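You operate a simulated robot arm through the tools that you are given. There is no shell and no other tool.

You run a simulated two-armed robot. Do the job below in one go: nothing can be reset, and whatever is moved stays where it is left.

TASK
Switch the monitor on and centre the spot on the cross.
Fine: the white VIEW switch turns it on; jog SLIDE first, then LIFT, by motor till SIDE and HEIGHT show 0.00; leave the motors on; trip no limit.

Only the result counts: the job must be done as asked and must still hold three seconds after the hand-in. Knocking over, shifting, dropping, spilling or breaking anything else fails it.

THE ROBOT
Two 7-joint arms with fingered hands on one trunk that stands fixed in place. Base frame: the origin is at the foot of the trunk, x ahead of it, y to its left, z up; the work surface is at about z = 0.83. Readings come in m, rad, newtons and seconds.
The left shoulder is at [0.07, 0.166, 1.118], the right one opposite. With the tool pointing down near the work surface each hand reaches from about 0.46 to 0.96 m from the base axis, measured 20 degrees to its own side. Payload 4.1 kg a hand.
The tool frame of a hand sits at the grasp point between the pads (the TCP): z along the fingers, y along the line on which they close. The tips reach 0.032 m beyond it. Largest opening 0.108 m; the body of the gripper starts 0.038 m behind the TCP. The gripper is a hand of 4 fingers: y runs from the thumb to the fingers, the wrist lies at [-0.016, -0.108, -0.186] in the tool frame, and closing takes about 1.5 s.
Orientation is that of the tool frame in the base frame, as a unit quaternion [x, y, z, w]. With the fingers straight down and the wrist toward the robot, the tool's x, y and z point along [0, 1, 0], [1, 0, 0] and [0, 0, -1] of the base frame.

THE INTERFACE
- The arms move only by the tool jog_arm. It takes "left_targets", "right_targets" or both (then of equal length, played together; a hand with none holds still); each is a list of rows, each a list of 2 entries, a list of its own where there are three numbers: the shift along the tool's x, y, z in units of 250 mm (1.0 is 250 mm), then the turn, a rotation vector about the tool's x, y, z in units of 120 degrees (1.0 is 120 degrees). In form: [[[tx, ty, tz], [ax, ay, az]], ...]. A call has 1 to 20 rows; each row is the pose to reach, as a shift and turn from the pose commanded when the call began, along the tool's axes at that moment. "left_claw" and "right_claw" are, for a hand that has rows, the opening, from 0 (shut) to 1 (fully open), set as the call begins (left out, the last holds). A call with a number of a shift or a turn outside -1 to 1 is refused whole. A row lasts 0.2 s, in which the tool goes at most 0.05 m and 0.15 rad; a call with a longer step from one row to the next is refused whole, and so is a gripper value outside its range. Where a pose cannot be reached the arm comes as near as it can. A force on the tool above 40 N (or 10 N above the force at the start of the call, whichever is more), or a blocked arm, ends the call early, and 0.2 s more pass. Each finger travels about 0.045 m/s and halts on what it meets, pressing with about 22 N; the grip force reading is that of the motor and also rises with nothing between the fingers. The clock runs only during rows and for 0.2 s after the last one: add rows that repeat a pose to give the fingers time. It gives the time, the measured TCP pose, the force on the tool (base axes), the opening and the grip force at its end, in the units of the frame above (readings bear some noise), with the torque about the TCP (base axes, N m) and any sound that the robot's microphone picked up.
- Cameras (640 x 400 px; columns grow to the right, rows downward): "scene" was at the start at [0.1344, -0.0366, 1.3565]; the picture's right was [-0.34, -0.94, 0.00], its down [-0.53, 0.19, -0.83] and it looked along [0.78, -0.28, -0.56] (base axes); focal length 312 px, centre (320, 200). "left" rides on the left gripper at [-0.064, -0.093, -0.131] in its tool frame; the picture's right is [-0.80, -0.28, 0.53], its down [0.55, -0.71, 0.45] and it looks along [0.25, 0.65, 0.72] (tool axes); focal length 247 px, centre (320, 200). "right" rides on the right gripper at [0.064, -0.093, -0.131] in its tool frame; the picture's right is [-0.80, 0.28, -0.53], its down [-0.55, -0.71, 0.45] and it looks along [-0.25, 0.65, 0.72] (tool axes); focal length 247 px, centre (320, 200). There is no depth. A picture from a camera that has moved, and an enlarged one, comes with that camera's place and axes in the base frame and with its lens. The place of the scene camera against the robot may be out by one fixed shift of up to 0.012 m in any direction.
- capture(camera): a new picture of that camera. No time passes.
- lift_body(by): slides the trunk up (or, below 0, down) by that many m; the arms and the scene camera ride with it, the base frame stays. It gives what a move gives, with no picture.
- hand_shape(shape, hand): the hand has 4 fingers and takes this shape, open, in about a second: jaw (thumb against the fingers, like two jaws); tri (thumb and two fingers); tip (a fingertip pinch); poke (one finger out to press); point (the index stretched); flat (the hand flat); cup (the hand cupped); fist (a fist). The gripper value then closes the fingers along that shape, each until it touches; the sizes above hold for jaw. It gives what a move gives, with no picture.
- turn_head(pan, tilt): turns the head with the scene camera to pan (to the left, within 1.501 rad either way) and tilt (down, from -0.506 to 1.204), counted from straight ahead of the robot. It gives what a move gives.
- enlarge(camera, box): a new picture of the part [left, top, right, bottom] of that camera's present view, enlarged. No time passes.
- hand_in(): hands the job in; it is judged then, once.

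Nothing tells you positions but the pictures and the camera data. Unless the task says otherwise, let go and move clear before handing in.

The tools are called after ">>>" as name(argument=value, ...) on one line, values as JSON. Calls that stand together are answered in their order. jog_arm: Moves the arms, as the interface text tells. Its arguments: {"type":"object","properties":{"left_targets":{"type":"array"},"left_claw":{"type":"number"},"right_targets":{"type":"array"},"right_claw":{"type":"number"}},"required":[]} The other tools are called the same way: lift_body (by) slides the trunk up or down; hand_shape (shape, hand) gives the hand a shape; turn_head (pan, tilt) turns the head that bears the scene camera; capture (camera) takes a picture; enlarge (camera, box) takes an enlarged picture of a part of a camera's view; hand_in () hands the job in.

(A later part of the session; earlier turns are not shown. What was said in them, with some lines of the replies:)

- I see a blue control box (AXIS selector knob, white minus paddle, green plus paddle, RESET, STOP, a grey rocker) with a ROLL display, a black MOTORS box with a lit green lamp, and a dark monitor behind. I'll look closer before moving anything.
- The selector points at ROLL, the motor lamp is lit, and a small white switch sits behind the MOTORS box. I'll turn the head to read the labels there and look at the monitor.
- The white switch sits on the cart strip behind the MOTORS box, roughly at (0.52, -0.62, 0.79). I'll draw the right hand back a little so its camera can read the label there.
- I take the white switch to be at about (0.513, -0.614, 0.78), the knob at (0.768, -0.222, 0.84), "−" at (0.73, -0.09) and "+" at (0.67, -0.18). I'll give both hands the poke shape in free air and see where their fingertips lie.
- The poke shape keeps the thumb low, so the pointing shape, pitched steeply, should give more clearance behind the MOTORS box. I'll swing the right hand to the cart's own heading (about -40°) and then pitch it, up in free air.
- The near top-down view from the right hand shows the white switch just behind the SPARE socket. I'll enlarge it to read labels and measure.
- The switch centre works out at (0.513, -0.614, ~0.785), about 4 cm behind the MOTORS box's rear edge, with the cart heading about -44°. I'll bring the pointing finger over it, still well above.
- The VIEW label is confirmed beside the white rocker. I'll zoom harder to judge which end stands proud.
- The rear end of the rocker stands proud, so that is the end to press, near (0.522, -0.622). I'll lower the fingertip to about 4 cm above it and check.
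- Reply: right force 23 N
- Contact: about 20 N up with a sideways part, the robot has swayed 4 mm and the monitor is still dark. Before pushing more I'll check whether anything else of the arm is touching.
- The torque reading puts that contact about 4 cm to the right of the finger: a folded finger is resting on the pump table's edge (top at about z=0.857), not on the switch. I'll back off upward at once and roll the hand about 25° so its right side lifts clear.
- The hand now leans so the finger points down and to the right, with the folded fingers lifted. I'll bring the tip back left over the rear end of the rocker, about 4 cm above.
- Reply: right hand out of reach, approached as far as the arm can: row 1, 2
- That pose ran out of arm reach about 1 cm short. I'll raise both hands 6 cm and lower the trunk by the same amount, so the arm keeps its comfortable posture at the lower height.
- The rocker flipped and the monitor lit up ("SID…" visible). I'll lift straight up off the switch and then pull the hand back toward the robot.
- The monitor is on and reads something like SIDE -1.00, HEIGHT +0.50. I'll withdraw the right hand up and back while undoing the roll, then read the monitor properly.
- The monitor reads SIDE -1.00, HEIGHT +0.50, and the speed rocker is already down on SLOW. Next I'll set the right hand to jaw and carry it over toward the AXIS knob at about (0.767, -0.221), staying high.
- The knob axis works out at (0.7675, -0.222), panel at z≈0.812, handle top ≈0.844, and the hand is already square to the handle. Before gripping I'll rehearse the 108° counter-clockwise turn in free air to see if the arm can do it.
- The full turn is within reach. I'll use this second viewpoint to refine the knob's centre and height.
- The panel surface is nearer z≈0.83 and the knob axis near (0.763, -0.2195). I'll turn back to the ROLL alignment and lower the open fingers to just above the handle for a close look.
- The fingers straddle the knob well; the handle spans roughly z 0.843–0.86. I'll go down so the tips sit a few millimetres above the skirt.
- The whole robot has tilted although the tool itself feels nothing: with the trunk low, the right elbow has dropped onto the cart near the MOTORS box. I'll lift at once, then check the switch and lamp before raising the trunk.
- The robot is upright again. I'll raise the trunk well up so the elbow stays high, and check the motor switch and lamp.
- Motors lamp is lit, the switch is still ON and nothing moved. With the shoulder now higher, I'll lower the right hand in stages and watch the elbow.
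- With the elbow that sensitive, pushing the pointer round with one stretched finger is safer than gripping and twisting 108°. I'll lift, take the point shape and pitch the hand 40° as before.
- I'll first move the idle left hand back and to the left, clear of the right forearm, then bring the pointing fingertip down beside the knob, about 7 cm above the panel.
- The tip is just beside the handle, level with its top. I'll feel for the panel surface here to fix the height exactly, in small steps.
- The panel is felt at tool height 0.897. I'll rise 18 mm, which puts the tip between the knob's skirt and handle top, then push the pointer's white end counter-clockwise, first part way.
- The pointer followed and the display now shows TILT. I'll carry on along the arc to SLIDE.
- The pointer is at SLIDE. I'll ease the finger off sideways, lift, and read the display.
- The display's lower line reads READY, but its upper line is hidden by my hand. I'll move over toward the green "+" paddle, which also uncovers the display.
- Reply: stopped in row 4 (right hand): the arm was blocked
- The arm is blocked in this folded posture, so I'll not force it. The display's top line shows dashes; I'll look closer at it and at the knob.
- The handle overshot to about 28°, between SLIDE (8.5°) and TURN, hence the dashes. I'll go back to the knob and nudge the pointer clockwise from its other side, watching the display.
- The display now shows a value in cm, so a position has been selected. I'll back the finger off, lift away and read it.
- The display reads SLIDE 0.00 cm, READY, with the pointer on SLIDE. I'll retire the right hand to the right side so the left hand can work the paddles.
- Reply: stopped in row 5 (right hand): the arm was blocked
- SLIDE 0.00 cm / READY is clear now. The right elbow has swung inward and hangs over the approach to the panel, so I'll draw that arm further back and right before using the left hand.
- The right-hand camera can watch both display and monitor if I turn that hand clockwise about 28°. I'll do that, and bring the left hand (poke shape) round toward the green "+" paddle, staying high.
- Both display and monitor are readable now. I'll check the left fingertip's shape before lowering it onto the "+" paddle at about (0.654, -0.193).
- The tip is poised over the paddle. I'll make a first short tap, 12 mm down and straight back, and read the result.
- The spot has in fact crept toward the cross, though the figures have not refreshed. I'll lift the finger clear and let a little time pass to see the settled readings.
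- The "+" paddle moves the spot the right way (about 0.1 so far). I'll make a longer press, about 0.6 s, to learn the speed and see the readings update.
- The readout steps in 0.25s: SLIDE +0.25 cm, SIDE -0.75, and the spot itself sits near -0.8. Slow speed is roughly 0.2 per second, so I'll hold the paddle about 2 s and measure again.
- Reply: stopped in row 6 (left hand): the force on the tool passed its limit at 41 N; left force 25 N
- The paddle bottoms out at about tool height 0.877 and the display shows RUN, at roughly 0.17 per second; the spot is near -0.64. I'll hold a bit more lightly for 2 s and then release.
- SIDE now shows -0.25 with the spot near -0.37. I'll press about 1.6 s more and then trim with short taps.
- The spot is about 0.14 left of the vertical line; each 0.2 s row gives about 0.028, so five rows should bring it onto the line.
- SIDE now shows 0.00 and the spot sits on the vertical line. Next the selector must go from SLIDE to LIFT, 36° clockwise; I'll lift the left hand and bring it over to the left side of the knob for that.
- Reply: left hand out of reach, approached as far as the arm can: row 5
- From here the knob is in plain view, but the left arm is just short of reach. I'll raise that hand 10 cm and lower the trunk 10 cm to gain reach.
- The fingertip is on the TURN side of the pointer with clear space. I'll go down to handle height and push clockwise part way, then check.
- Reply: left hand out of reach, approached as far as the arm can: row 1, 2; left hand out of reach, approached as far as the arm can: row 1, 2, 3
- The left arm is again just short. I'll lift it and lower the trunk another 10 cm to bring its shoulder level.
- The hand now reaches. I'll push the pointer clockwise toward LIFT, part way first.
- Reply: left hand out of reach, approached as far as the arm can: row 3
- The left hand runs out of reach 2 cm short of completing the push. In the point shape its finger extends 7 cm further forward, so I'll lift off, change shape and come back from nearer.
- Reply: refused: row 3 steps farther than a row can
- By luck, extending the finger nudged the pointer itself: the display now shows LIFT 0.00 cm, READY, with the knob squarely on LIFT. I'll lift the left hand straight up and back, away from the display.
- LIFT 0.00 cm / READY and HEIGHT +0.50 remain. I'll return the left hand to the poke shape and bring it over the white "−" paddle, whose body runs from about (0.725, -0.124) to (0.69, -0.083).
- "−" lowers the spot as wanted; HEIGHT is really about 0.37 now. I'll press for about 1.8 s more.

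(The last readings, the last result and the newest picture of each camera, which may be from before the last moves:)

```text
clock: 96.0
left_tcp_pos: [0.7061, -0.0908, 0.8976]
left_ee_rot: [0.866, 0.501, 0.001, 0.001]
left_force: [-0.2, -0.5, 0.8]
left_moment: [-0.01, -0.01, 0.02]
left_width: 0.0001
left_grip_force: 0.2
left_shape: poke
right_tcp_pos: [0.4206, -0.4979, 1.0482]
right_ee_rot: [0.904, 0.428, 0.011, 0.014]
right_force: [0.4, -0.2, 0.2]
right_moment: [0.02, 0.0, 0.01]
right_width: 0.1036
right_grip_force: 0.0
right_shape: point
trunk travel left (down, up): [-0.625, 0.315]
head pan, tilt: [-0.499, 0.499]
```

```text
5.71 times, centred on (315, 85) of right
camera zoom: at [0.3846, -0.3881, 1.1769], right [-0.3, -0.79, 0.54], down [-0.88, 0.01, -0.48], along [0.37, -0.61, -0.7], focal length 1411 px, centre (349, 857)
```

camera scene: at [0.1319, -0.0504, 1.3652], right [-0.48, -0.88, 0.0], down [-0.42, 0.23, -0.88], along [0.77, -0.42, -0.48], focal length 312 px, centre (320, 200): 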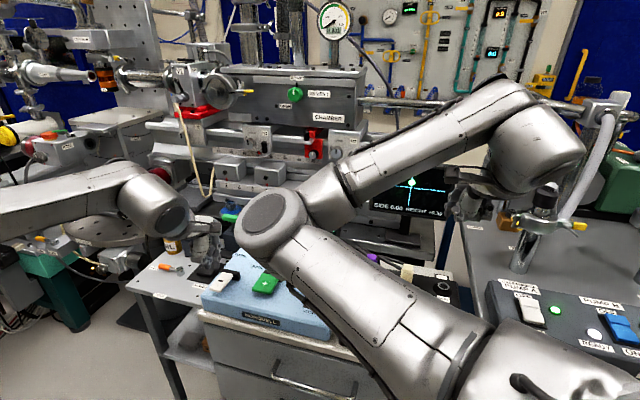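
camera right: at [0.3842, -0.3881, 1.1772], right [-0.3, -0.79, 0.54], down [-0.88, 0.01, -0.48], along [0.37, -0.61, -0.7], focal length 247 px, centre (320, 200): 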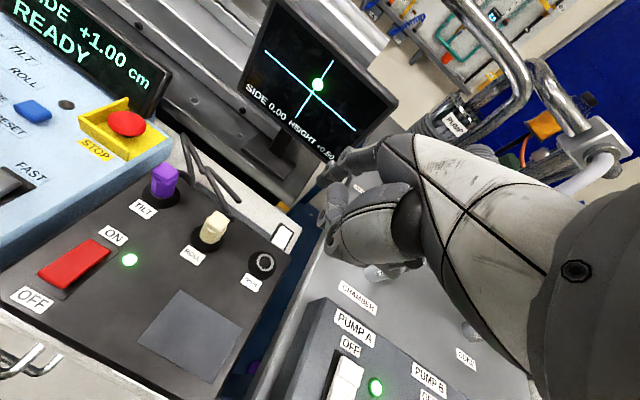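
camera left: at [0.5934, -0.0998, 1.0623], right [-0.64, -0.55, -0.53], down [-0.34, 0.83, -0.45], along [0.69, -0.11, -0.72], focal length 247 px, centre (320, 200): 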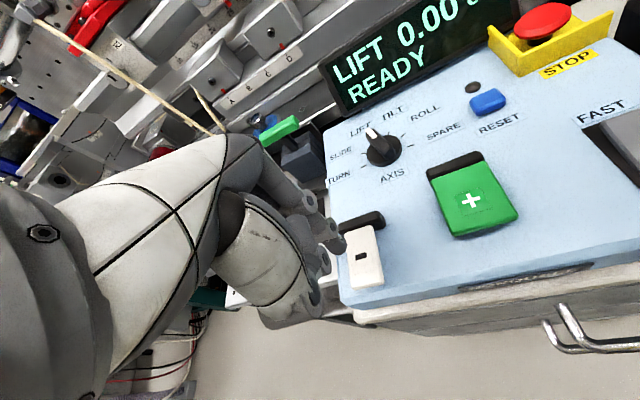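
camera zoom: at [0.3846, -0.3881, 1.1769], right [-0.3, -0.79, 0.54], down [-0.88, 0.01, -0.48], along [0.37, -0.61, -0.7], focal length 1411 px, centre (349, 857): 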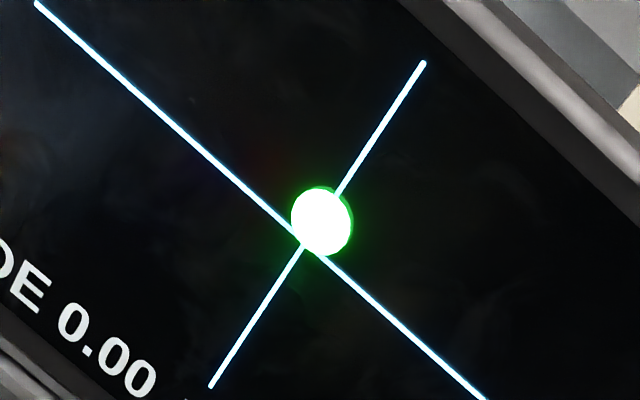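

HEIGHT shows +0.25 with the spot about 0.2 above centre; each row gives about 0.018. Ten more rows should bring it nearly home.

>>> jog_arm(left_targets=[[[0, 0, 0.072], [0, 0, 0]], [[0, 0, 0.072], [0, 0, 0]], [[0, 0, 0.072], [0, 0, 0]], [[0, 0, 0.072], [0, 0, 0]], [[0, 0, 0.072], [0, 0, 0]], [[0, 0, 0.072], [0, 0, 0]], [[0, 0, 0.072], [0, 0, 0]], [[0, 0, 0.072], [0, 0, 0]], [[0, 0, 0.072], [0, 0, 0]], [[0, 0, 0.072], [0, 0, 0]], [[0, 0, 0], [0, 0, 0]], [[0, 0, 0], [0, 0, 0]]])

>>> enlarge(camera="right", box=[230, 0, 400, 180])

>>> enlarge(camera="right", box=[0, 0, 180, 140])

>>> enlarge(camera="right", box=[280, 50, 350, 120])

```text
clock: 98.6
left_tcp_pos: [0.706, -0.0905, 0.8976]
left_ee_rot: [0.866, 0.5, 0.0, 0.001]
left_force: [0.0, 0.4, 0.1]
left_moment: [-0.04, 0.02, 0.0]
left_width: 0.0
left_grip_force: 0.0
left_shape: poke
right_tcp_pos: [0.4198, -0.4982, 1.0476]
right_ee_rot: [0.903, 0.429, 0.01, 0.013]
right_force: [0.4, 0.0, 0.6]
right_moment: [0.01, 0.0, 0.01]
right_width: 0.1038
right_grip_force: 0.0
right_shape: point
trunk travel left (down, up): [-0.625, 0.315]
head pan, tilt: [-0.499, 0.499]
```

```text
2.22 times, centred on (315, 90) of right
camera zoom: at [0.3847, -0.3881, 1.1769], right [-0.3, -0.79, 0.54], down [-0.88, 0.01, -0.47], along [0.37, -0.61, -0.7], focal length 549 px, centre (331, 444)
```

zoom: 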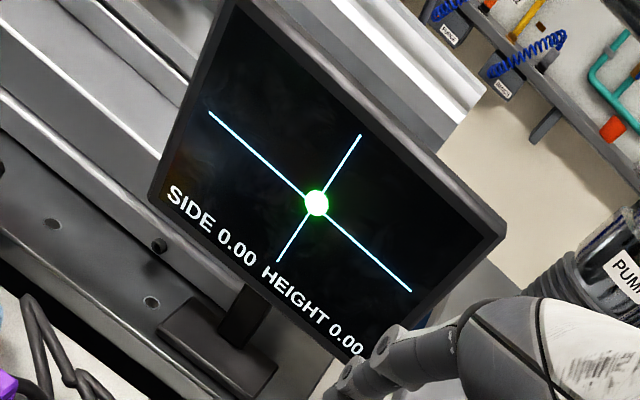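

```text
2.86 times, centred on (90, 70) of right
camera zoom: at [0.3847, -0.3881, 1.1769], right [-0.3, -0.79, 0.54], down [-0.88, 0.01, -0.47], along [0.37, -0.61, -0.7], focal length 706 px, centre (977, 571)
```

zoom: 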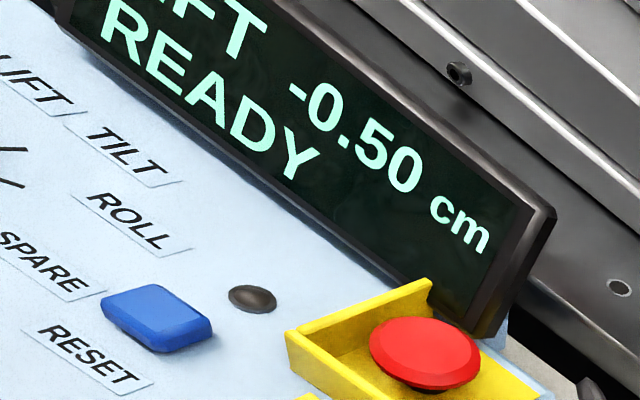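

```text
5.71 times, centred on (315, 85) of right
camera zoom: at [0.3847, -0.3881, 1.1769], right [-0.3, -0.79, 0.54], down [-0.88, 0.01, -0.47], along [0.37, -0.61, -0.7], focal length 1411 px, centre (349, 857)
```

zoom: 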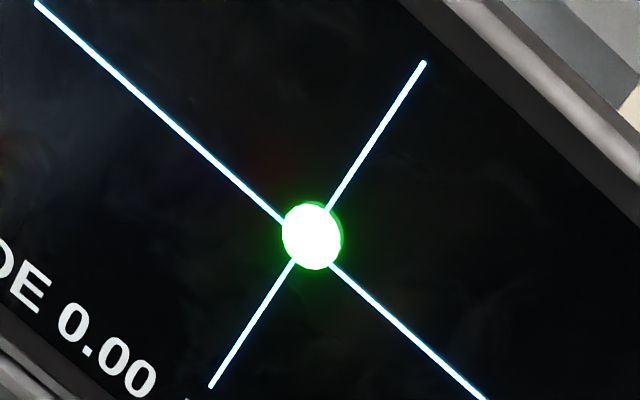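

Both figures now show 0.00. The spot still looks a touch above centre, so I'll check from the other camera before a fine trim.

>>> enlarge(camera="scene", box=[375, 160, 455, 220])

>>> enlarge(camera="right", box=[295, 65, 335, 105])

```text
6.67 times, centred on (415, 190) of scene
camera zoom: at [0.1315, -0.0497, 1.3652], right [-0.48, -0.88, 0.0], down [-0.42, 0.23, -0.88], along [0.77, -0.42, -0.48], focal length 2083 px, centre (-313, 267)
```

zoom: 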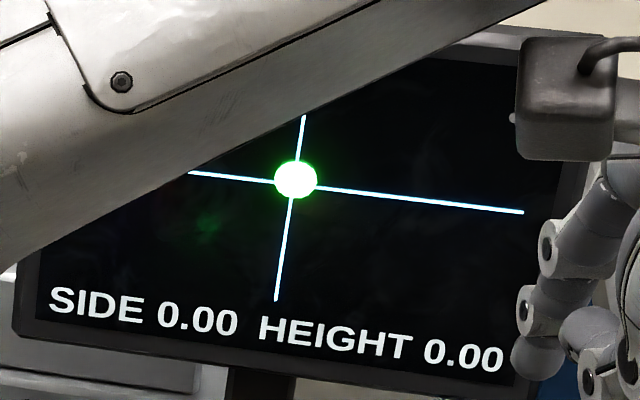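

```text
10.00 times, centred on (315, 85) of right
camera zoom: at [0.3847, -0.3881, 1.1769], right [-0.3, -0.79, 0.54], down [-0.88, 0.01, -0.47], along [0.37, -0.61, -0.7], focal length 2470 px, centre (370, 1350)
```

zoom: 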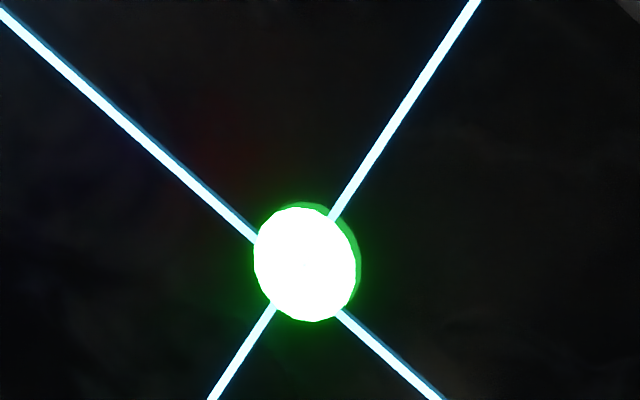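

The spot is about 0.07 high and about 0.02 to the right. I'll trim with one short four-row press of "−".

>>> jog_arm(left_targets=[[[0, 0, 0.072], [0, 0, 0]], [[0, 0, 0.072], [0, 0, 0]], [[0, 0, 0.072], [0, 0, 0]], [[0, 0, 0.072], [0, 0, 0]], [[0, 0, 0], [0, 0, 0]], [[0, 0, 0], [0, 0, 0]]])

>>> enlarge(camera="scene", box=[375, 160, 455, 220])

>>> enlarge(camera="right", box=[295, 65, 335, 105])

```text
clock: 100.0
left_tcp_pos: [0.7064, -0.0895, 0.8967]
left_ee_rot: [0.865, 0.501, 0.001, 0.002]
left_force: [-1.1, 0.3, -0.5]
left_moment: [0.01, 0.03, -0.02]
left_width: 0.0
left_grip_force: 0.1
left_shape: poke
right_tcp_pos: [0.4205, -0.4979, 1.048]
right_ee_rot: [0.903, 0.429, 0.01, 0.015]
right_force: [0.0, -0.6, -0.9]
right_moment: [0.01, 0.02, 0.0]
right_width: 0.1038
right_grip_force: 0.1
right_shape: point
trunk travel left (down, up): [-0.625, 0.315]
head pan, tilt: [-0.499, 0.499]
```

```text
6.67 times, centred on (415, 190) of scene
camera zoom: at [0.1315, -0.0496, 1.3652], right [-0.48, -0.88, 0.0], down [-0.42, 0.23, -0.88], along [0.77, -0.42, -0.48], focal length 2083 px, centre (-313, 267)
```

zoom: 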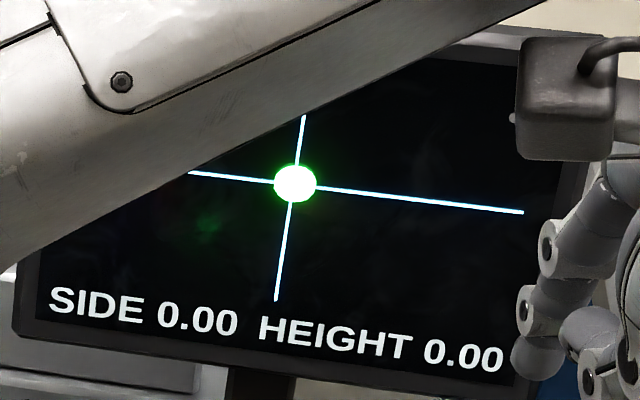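

```text
10.00 times, centred on (315, 85) of right
camera zoom: at [0.3847, -0.3881, 1.1769], right [-0.3, -0.79, 0.54], down [-0.88, 0.01, -0.48], along [0.37, -0.61, -0.7], focal length 2470 px, centre (370, 1350)
```

zoom: 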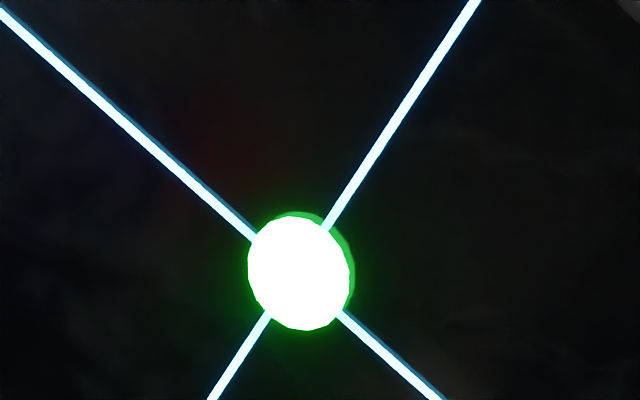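

The spot is now centred on the cross in both views, with SIDE 0.00 and HEIGHT 0.00. I'll lift the left hand straight up and move it clear, then check everything once more.

>>> jog_arm(left_targets=[[[0, 0, -0.16], [0, 0, 0]], [[0, 0, -0.32], [0, 0, 0]], [[0, 0, -0.48], [0, 0, 0]], [[0.1, -0.08, -0.58], [0, 0, 0]], [[0.2, -0.16, -0.68], [0, 0, 0]], [[0.3, -0.24, -0.72], [0, 0, 0]]])

>>> capture(camera="scene")

>>> capture(camera="left")

>>> capture(camera="right")

>>> enlarge(camera="right", box=[0, 0, 340, 320])

```text
clock: 101.4
left_tcp_pos: [0.6912, 0.0059, 1.0761]
left_ee_rot: [0.866, 0.5, 0.0, 0.002]
left_force: [-0.3, 0.6, 0.6]
left_moment: [-0.02, 0.0, -0.01]
left_width: 0.0
left_grip_force: 0.0
left_shape: poke
right_tcp_pos: [0.4188, -0.4969, 1.0486]
right_ee_rot: [0.903, 0.429, 0.011, 0.014]
right_force: [-0.4, -0.1, 0.5]
right_moment: [-0.01, 0.0, 0.0]
right_width: 0.1036
right_grip_force: 0.1
right_shape: point
trunk travel left (down, up): [-0.625, 0.315]
head pan, tilt: [-0.499, 0.499]
```

```text
taken
camera scene: at [0.1309, -0.048, 1.3653], right [-0.48, -0.88, 0.0], down [-0.42, 0.23, -0.88], along [0.77, -0.42, -0.48], focal length 312 px, centre (320, 200)
```

scene: 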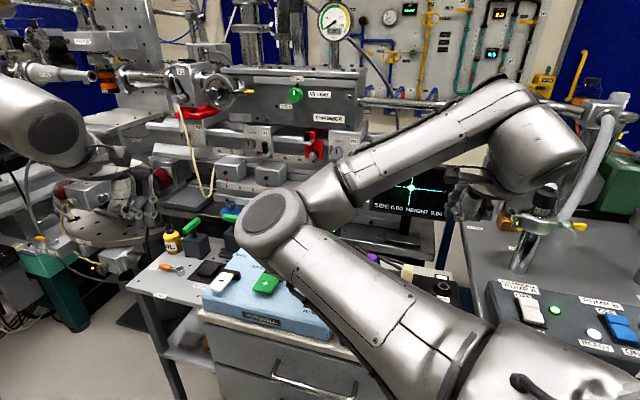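

```text
taken
camera left: at [0.5778, -0.0025, 1.2092], right [-0.64, -0.55, -0.53], down [-0.34, 0.83, -0.45], along [0.69, -0.11, -0.72], focal length 247 px, centre (320, 200)
```

left: 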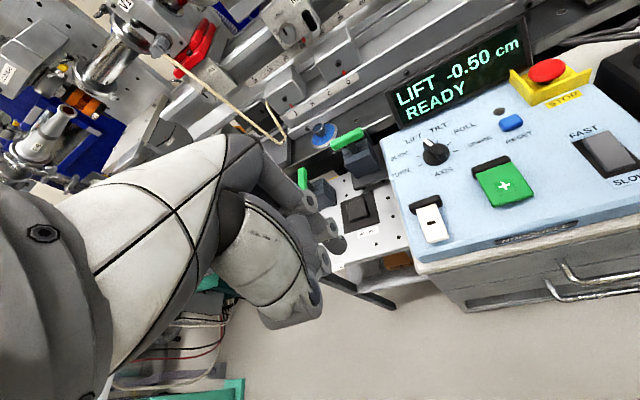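

```text
taken
camera right: at [0.384, -0.3868, 1.1777], right [-0.3, -0.79, 0.54], down [-0.88, 0.01, -0.48], along [0.37, -0.62, -0.7], focal length 247 px, centre (320, 200)
```

right: 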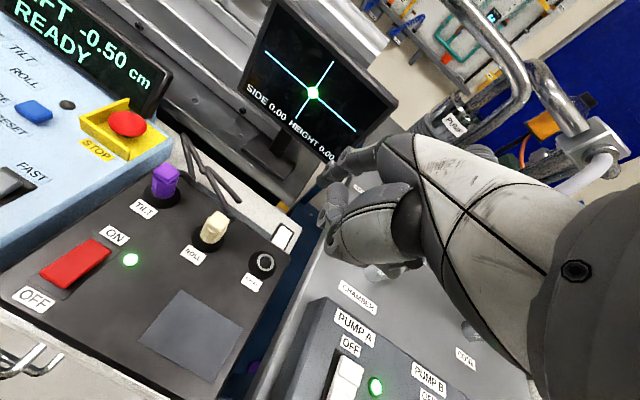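

```text
1.25 times, centred on (170, 160) of right
camera zoom: at [0.384, -0.3868, 1.1777], right [-0.3, -0.79, 0.54], down [-0.88, 0.01, -0.48], along [0.37, -0.62, -0.7], focal length 309 px, centre (508, 250)
```

zoom: 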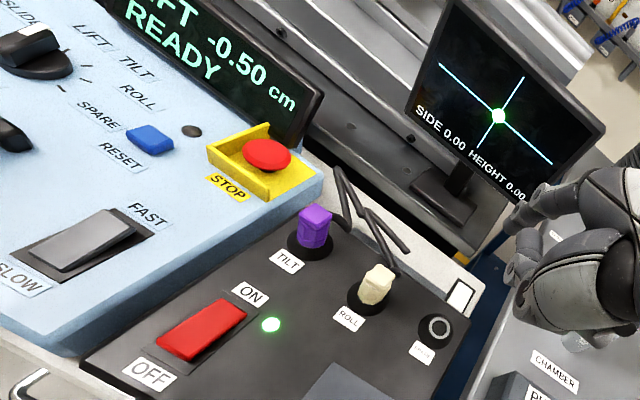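

Everything reads as wanted: LIFT -0.50 cm, READY, motor lamp lit, monitor on with the spot on the cross, and both hands clear. I'll let a second pass and confirm it holds.

>>> jog_arm(left_targets=[[[0, 0, -0.04], [0, 0, 0]], [[0, 0, -0.08], [0, 0, 0]], [[0, 0, -0.08], [0, 0, 0]], [[0, 0, -0.08], [0, 0, 0]], [[0, 0, -0.08], [0, 0, 0]], [[0, 0, -0.08], [0, 0, 0]]])

>>> enlarge(camera="right", box=[230, 0, 400, 180])

>>> enlarge(camera="left", box=[370, 10, 640, 260])

```text
clock: 102.8
left_tcp_pos: [0.6913, 0.0051, 1.0971]
left_ee_rot: [0.866, 0.501, 0.001, 0.002]
left_force: [0.1, -0.3, -0.7]
left_moment: [0.02, 0.0, 0.01]
left_width: 0.0001
left_grip_force: 0.0
left_shape: poke
right_tcp_pos: [0.4209, -0.4982, 1.0479]
right_ee_rot: [0.903, 0.429, 0.011, 0.014]
right_force: [-0.3, 0.0, -0.5]
right_moment: [0.0, 0.0, 0.0]
right_width: 0.1037
right_grip_force: 0.0
right_shape: point
trunk travel left (down, up): [-0.625, 0.315]
head pan, tilt: [-0.499, 0.499]
```

```text
2.22 times, centred on (315, 90) of right
camera zoom: at [0.3845, -0.3881, 1.177], right [-0.3, -0.79, 0.54], down [-0.88, 0.01, -0.48], along [0.37, -0.61, -0.7], focal length 549 px, centre (331, 444)
```

zoom: 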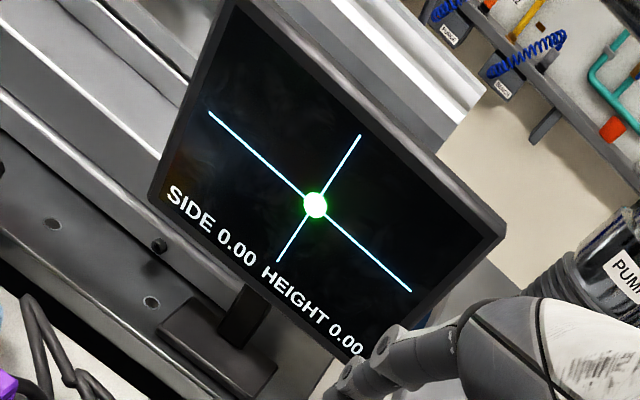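

```text
1.60 times, centred on (505, 135) of left
camera zoom: at [0.5786, -0.0045, 1.2291], right [-0.64, -0.55, -0.53], down [-0.34, 0.83, -0.45], along [0.69, -0.11, -0.72], focal length 395 px, centre (24, 304)
```

zoom: 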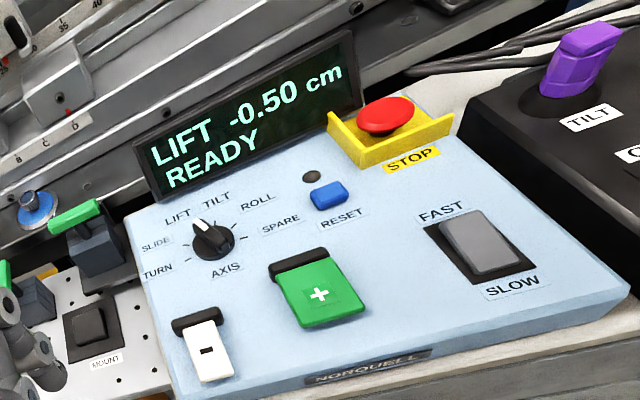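

The monitor stays on with SIDE 0.00 and HEIGHT 0.00 and the spot on the cross. The panel reads READY, the motors are on, no limit has tripped and both hands are clear, so I'm handing in.

>>> hand_in()

```text
The job is handed in.
```

The job is done and handed in. The monitor is on, SIDE and HEIGHT both show 0.00, and the spot sits on the cross. I held it for over a second with both hands clear before handing in and nothing changed.

- **Axes:** I jogged SLIDE first, to +1.00 cm, then LIFT, to -0.50 cm. Both were by motor in SLOW.
- **Motors and limits:** The motor lamp is still lit, the panel reads READY, and no limit showed as tripped.
- **Precision:** The readouts step in 0.25, so 0.00 only means within about 0.12. By eye the spot is within about 0.03 of centre both ways.

**Unplanned contacts:**
- A folded finger rested on the pump table edge, at about 20 N.
- The right elbow pressed against the front of the cart and tilted the robot slightly.
- The AXIS knob reached LIFT when the left finger brushed it while changing shape, not by a planned push. It seated squarely.

I backed off both contacts at once. Afterwards I saw nothing moved and no switch changed.
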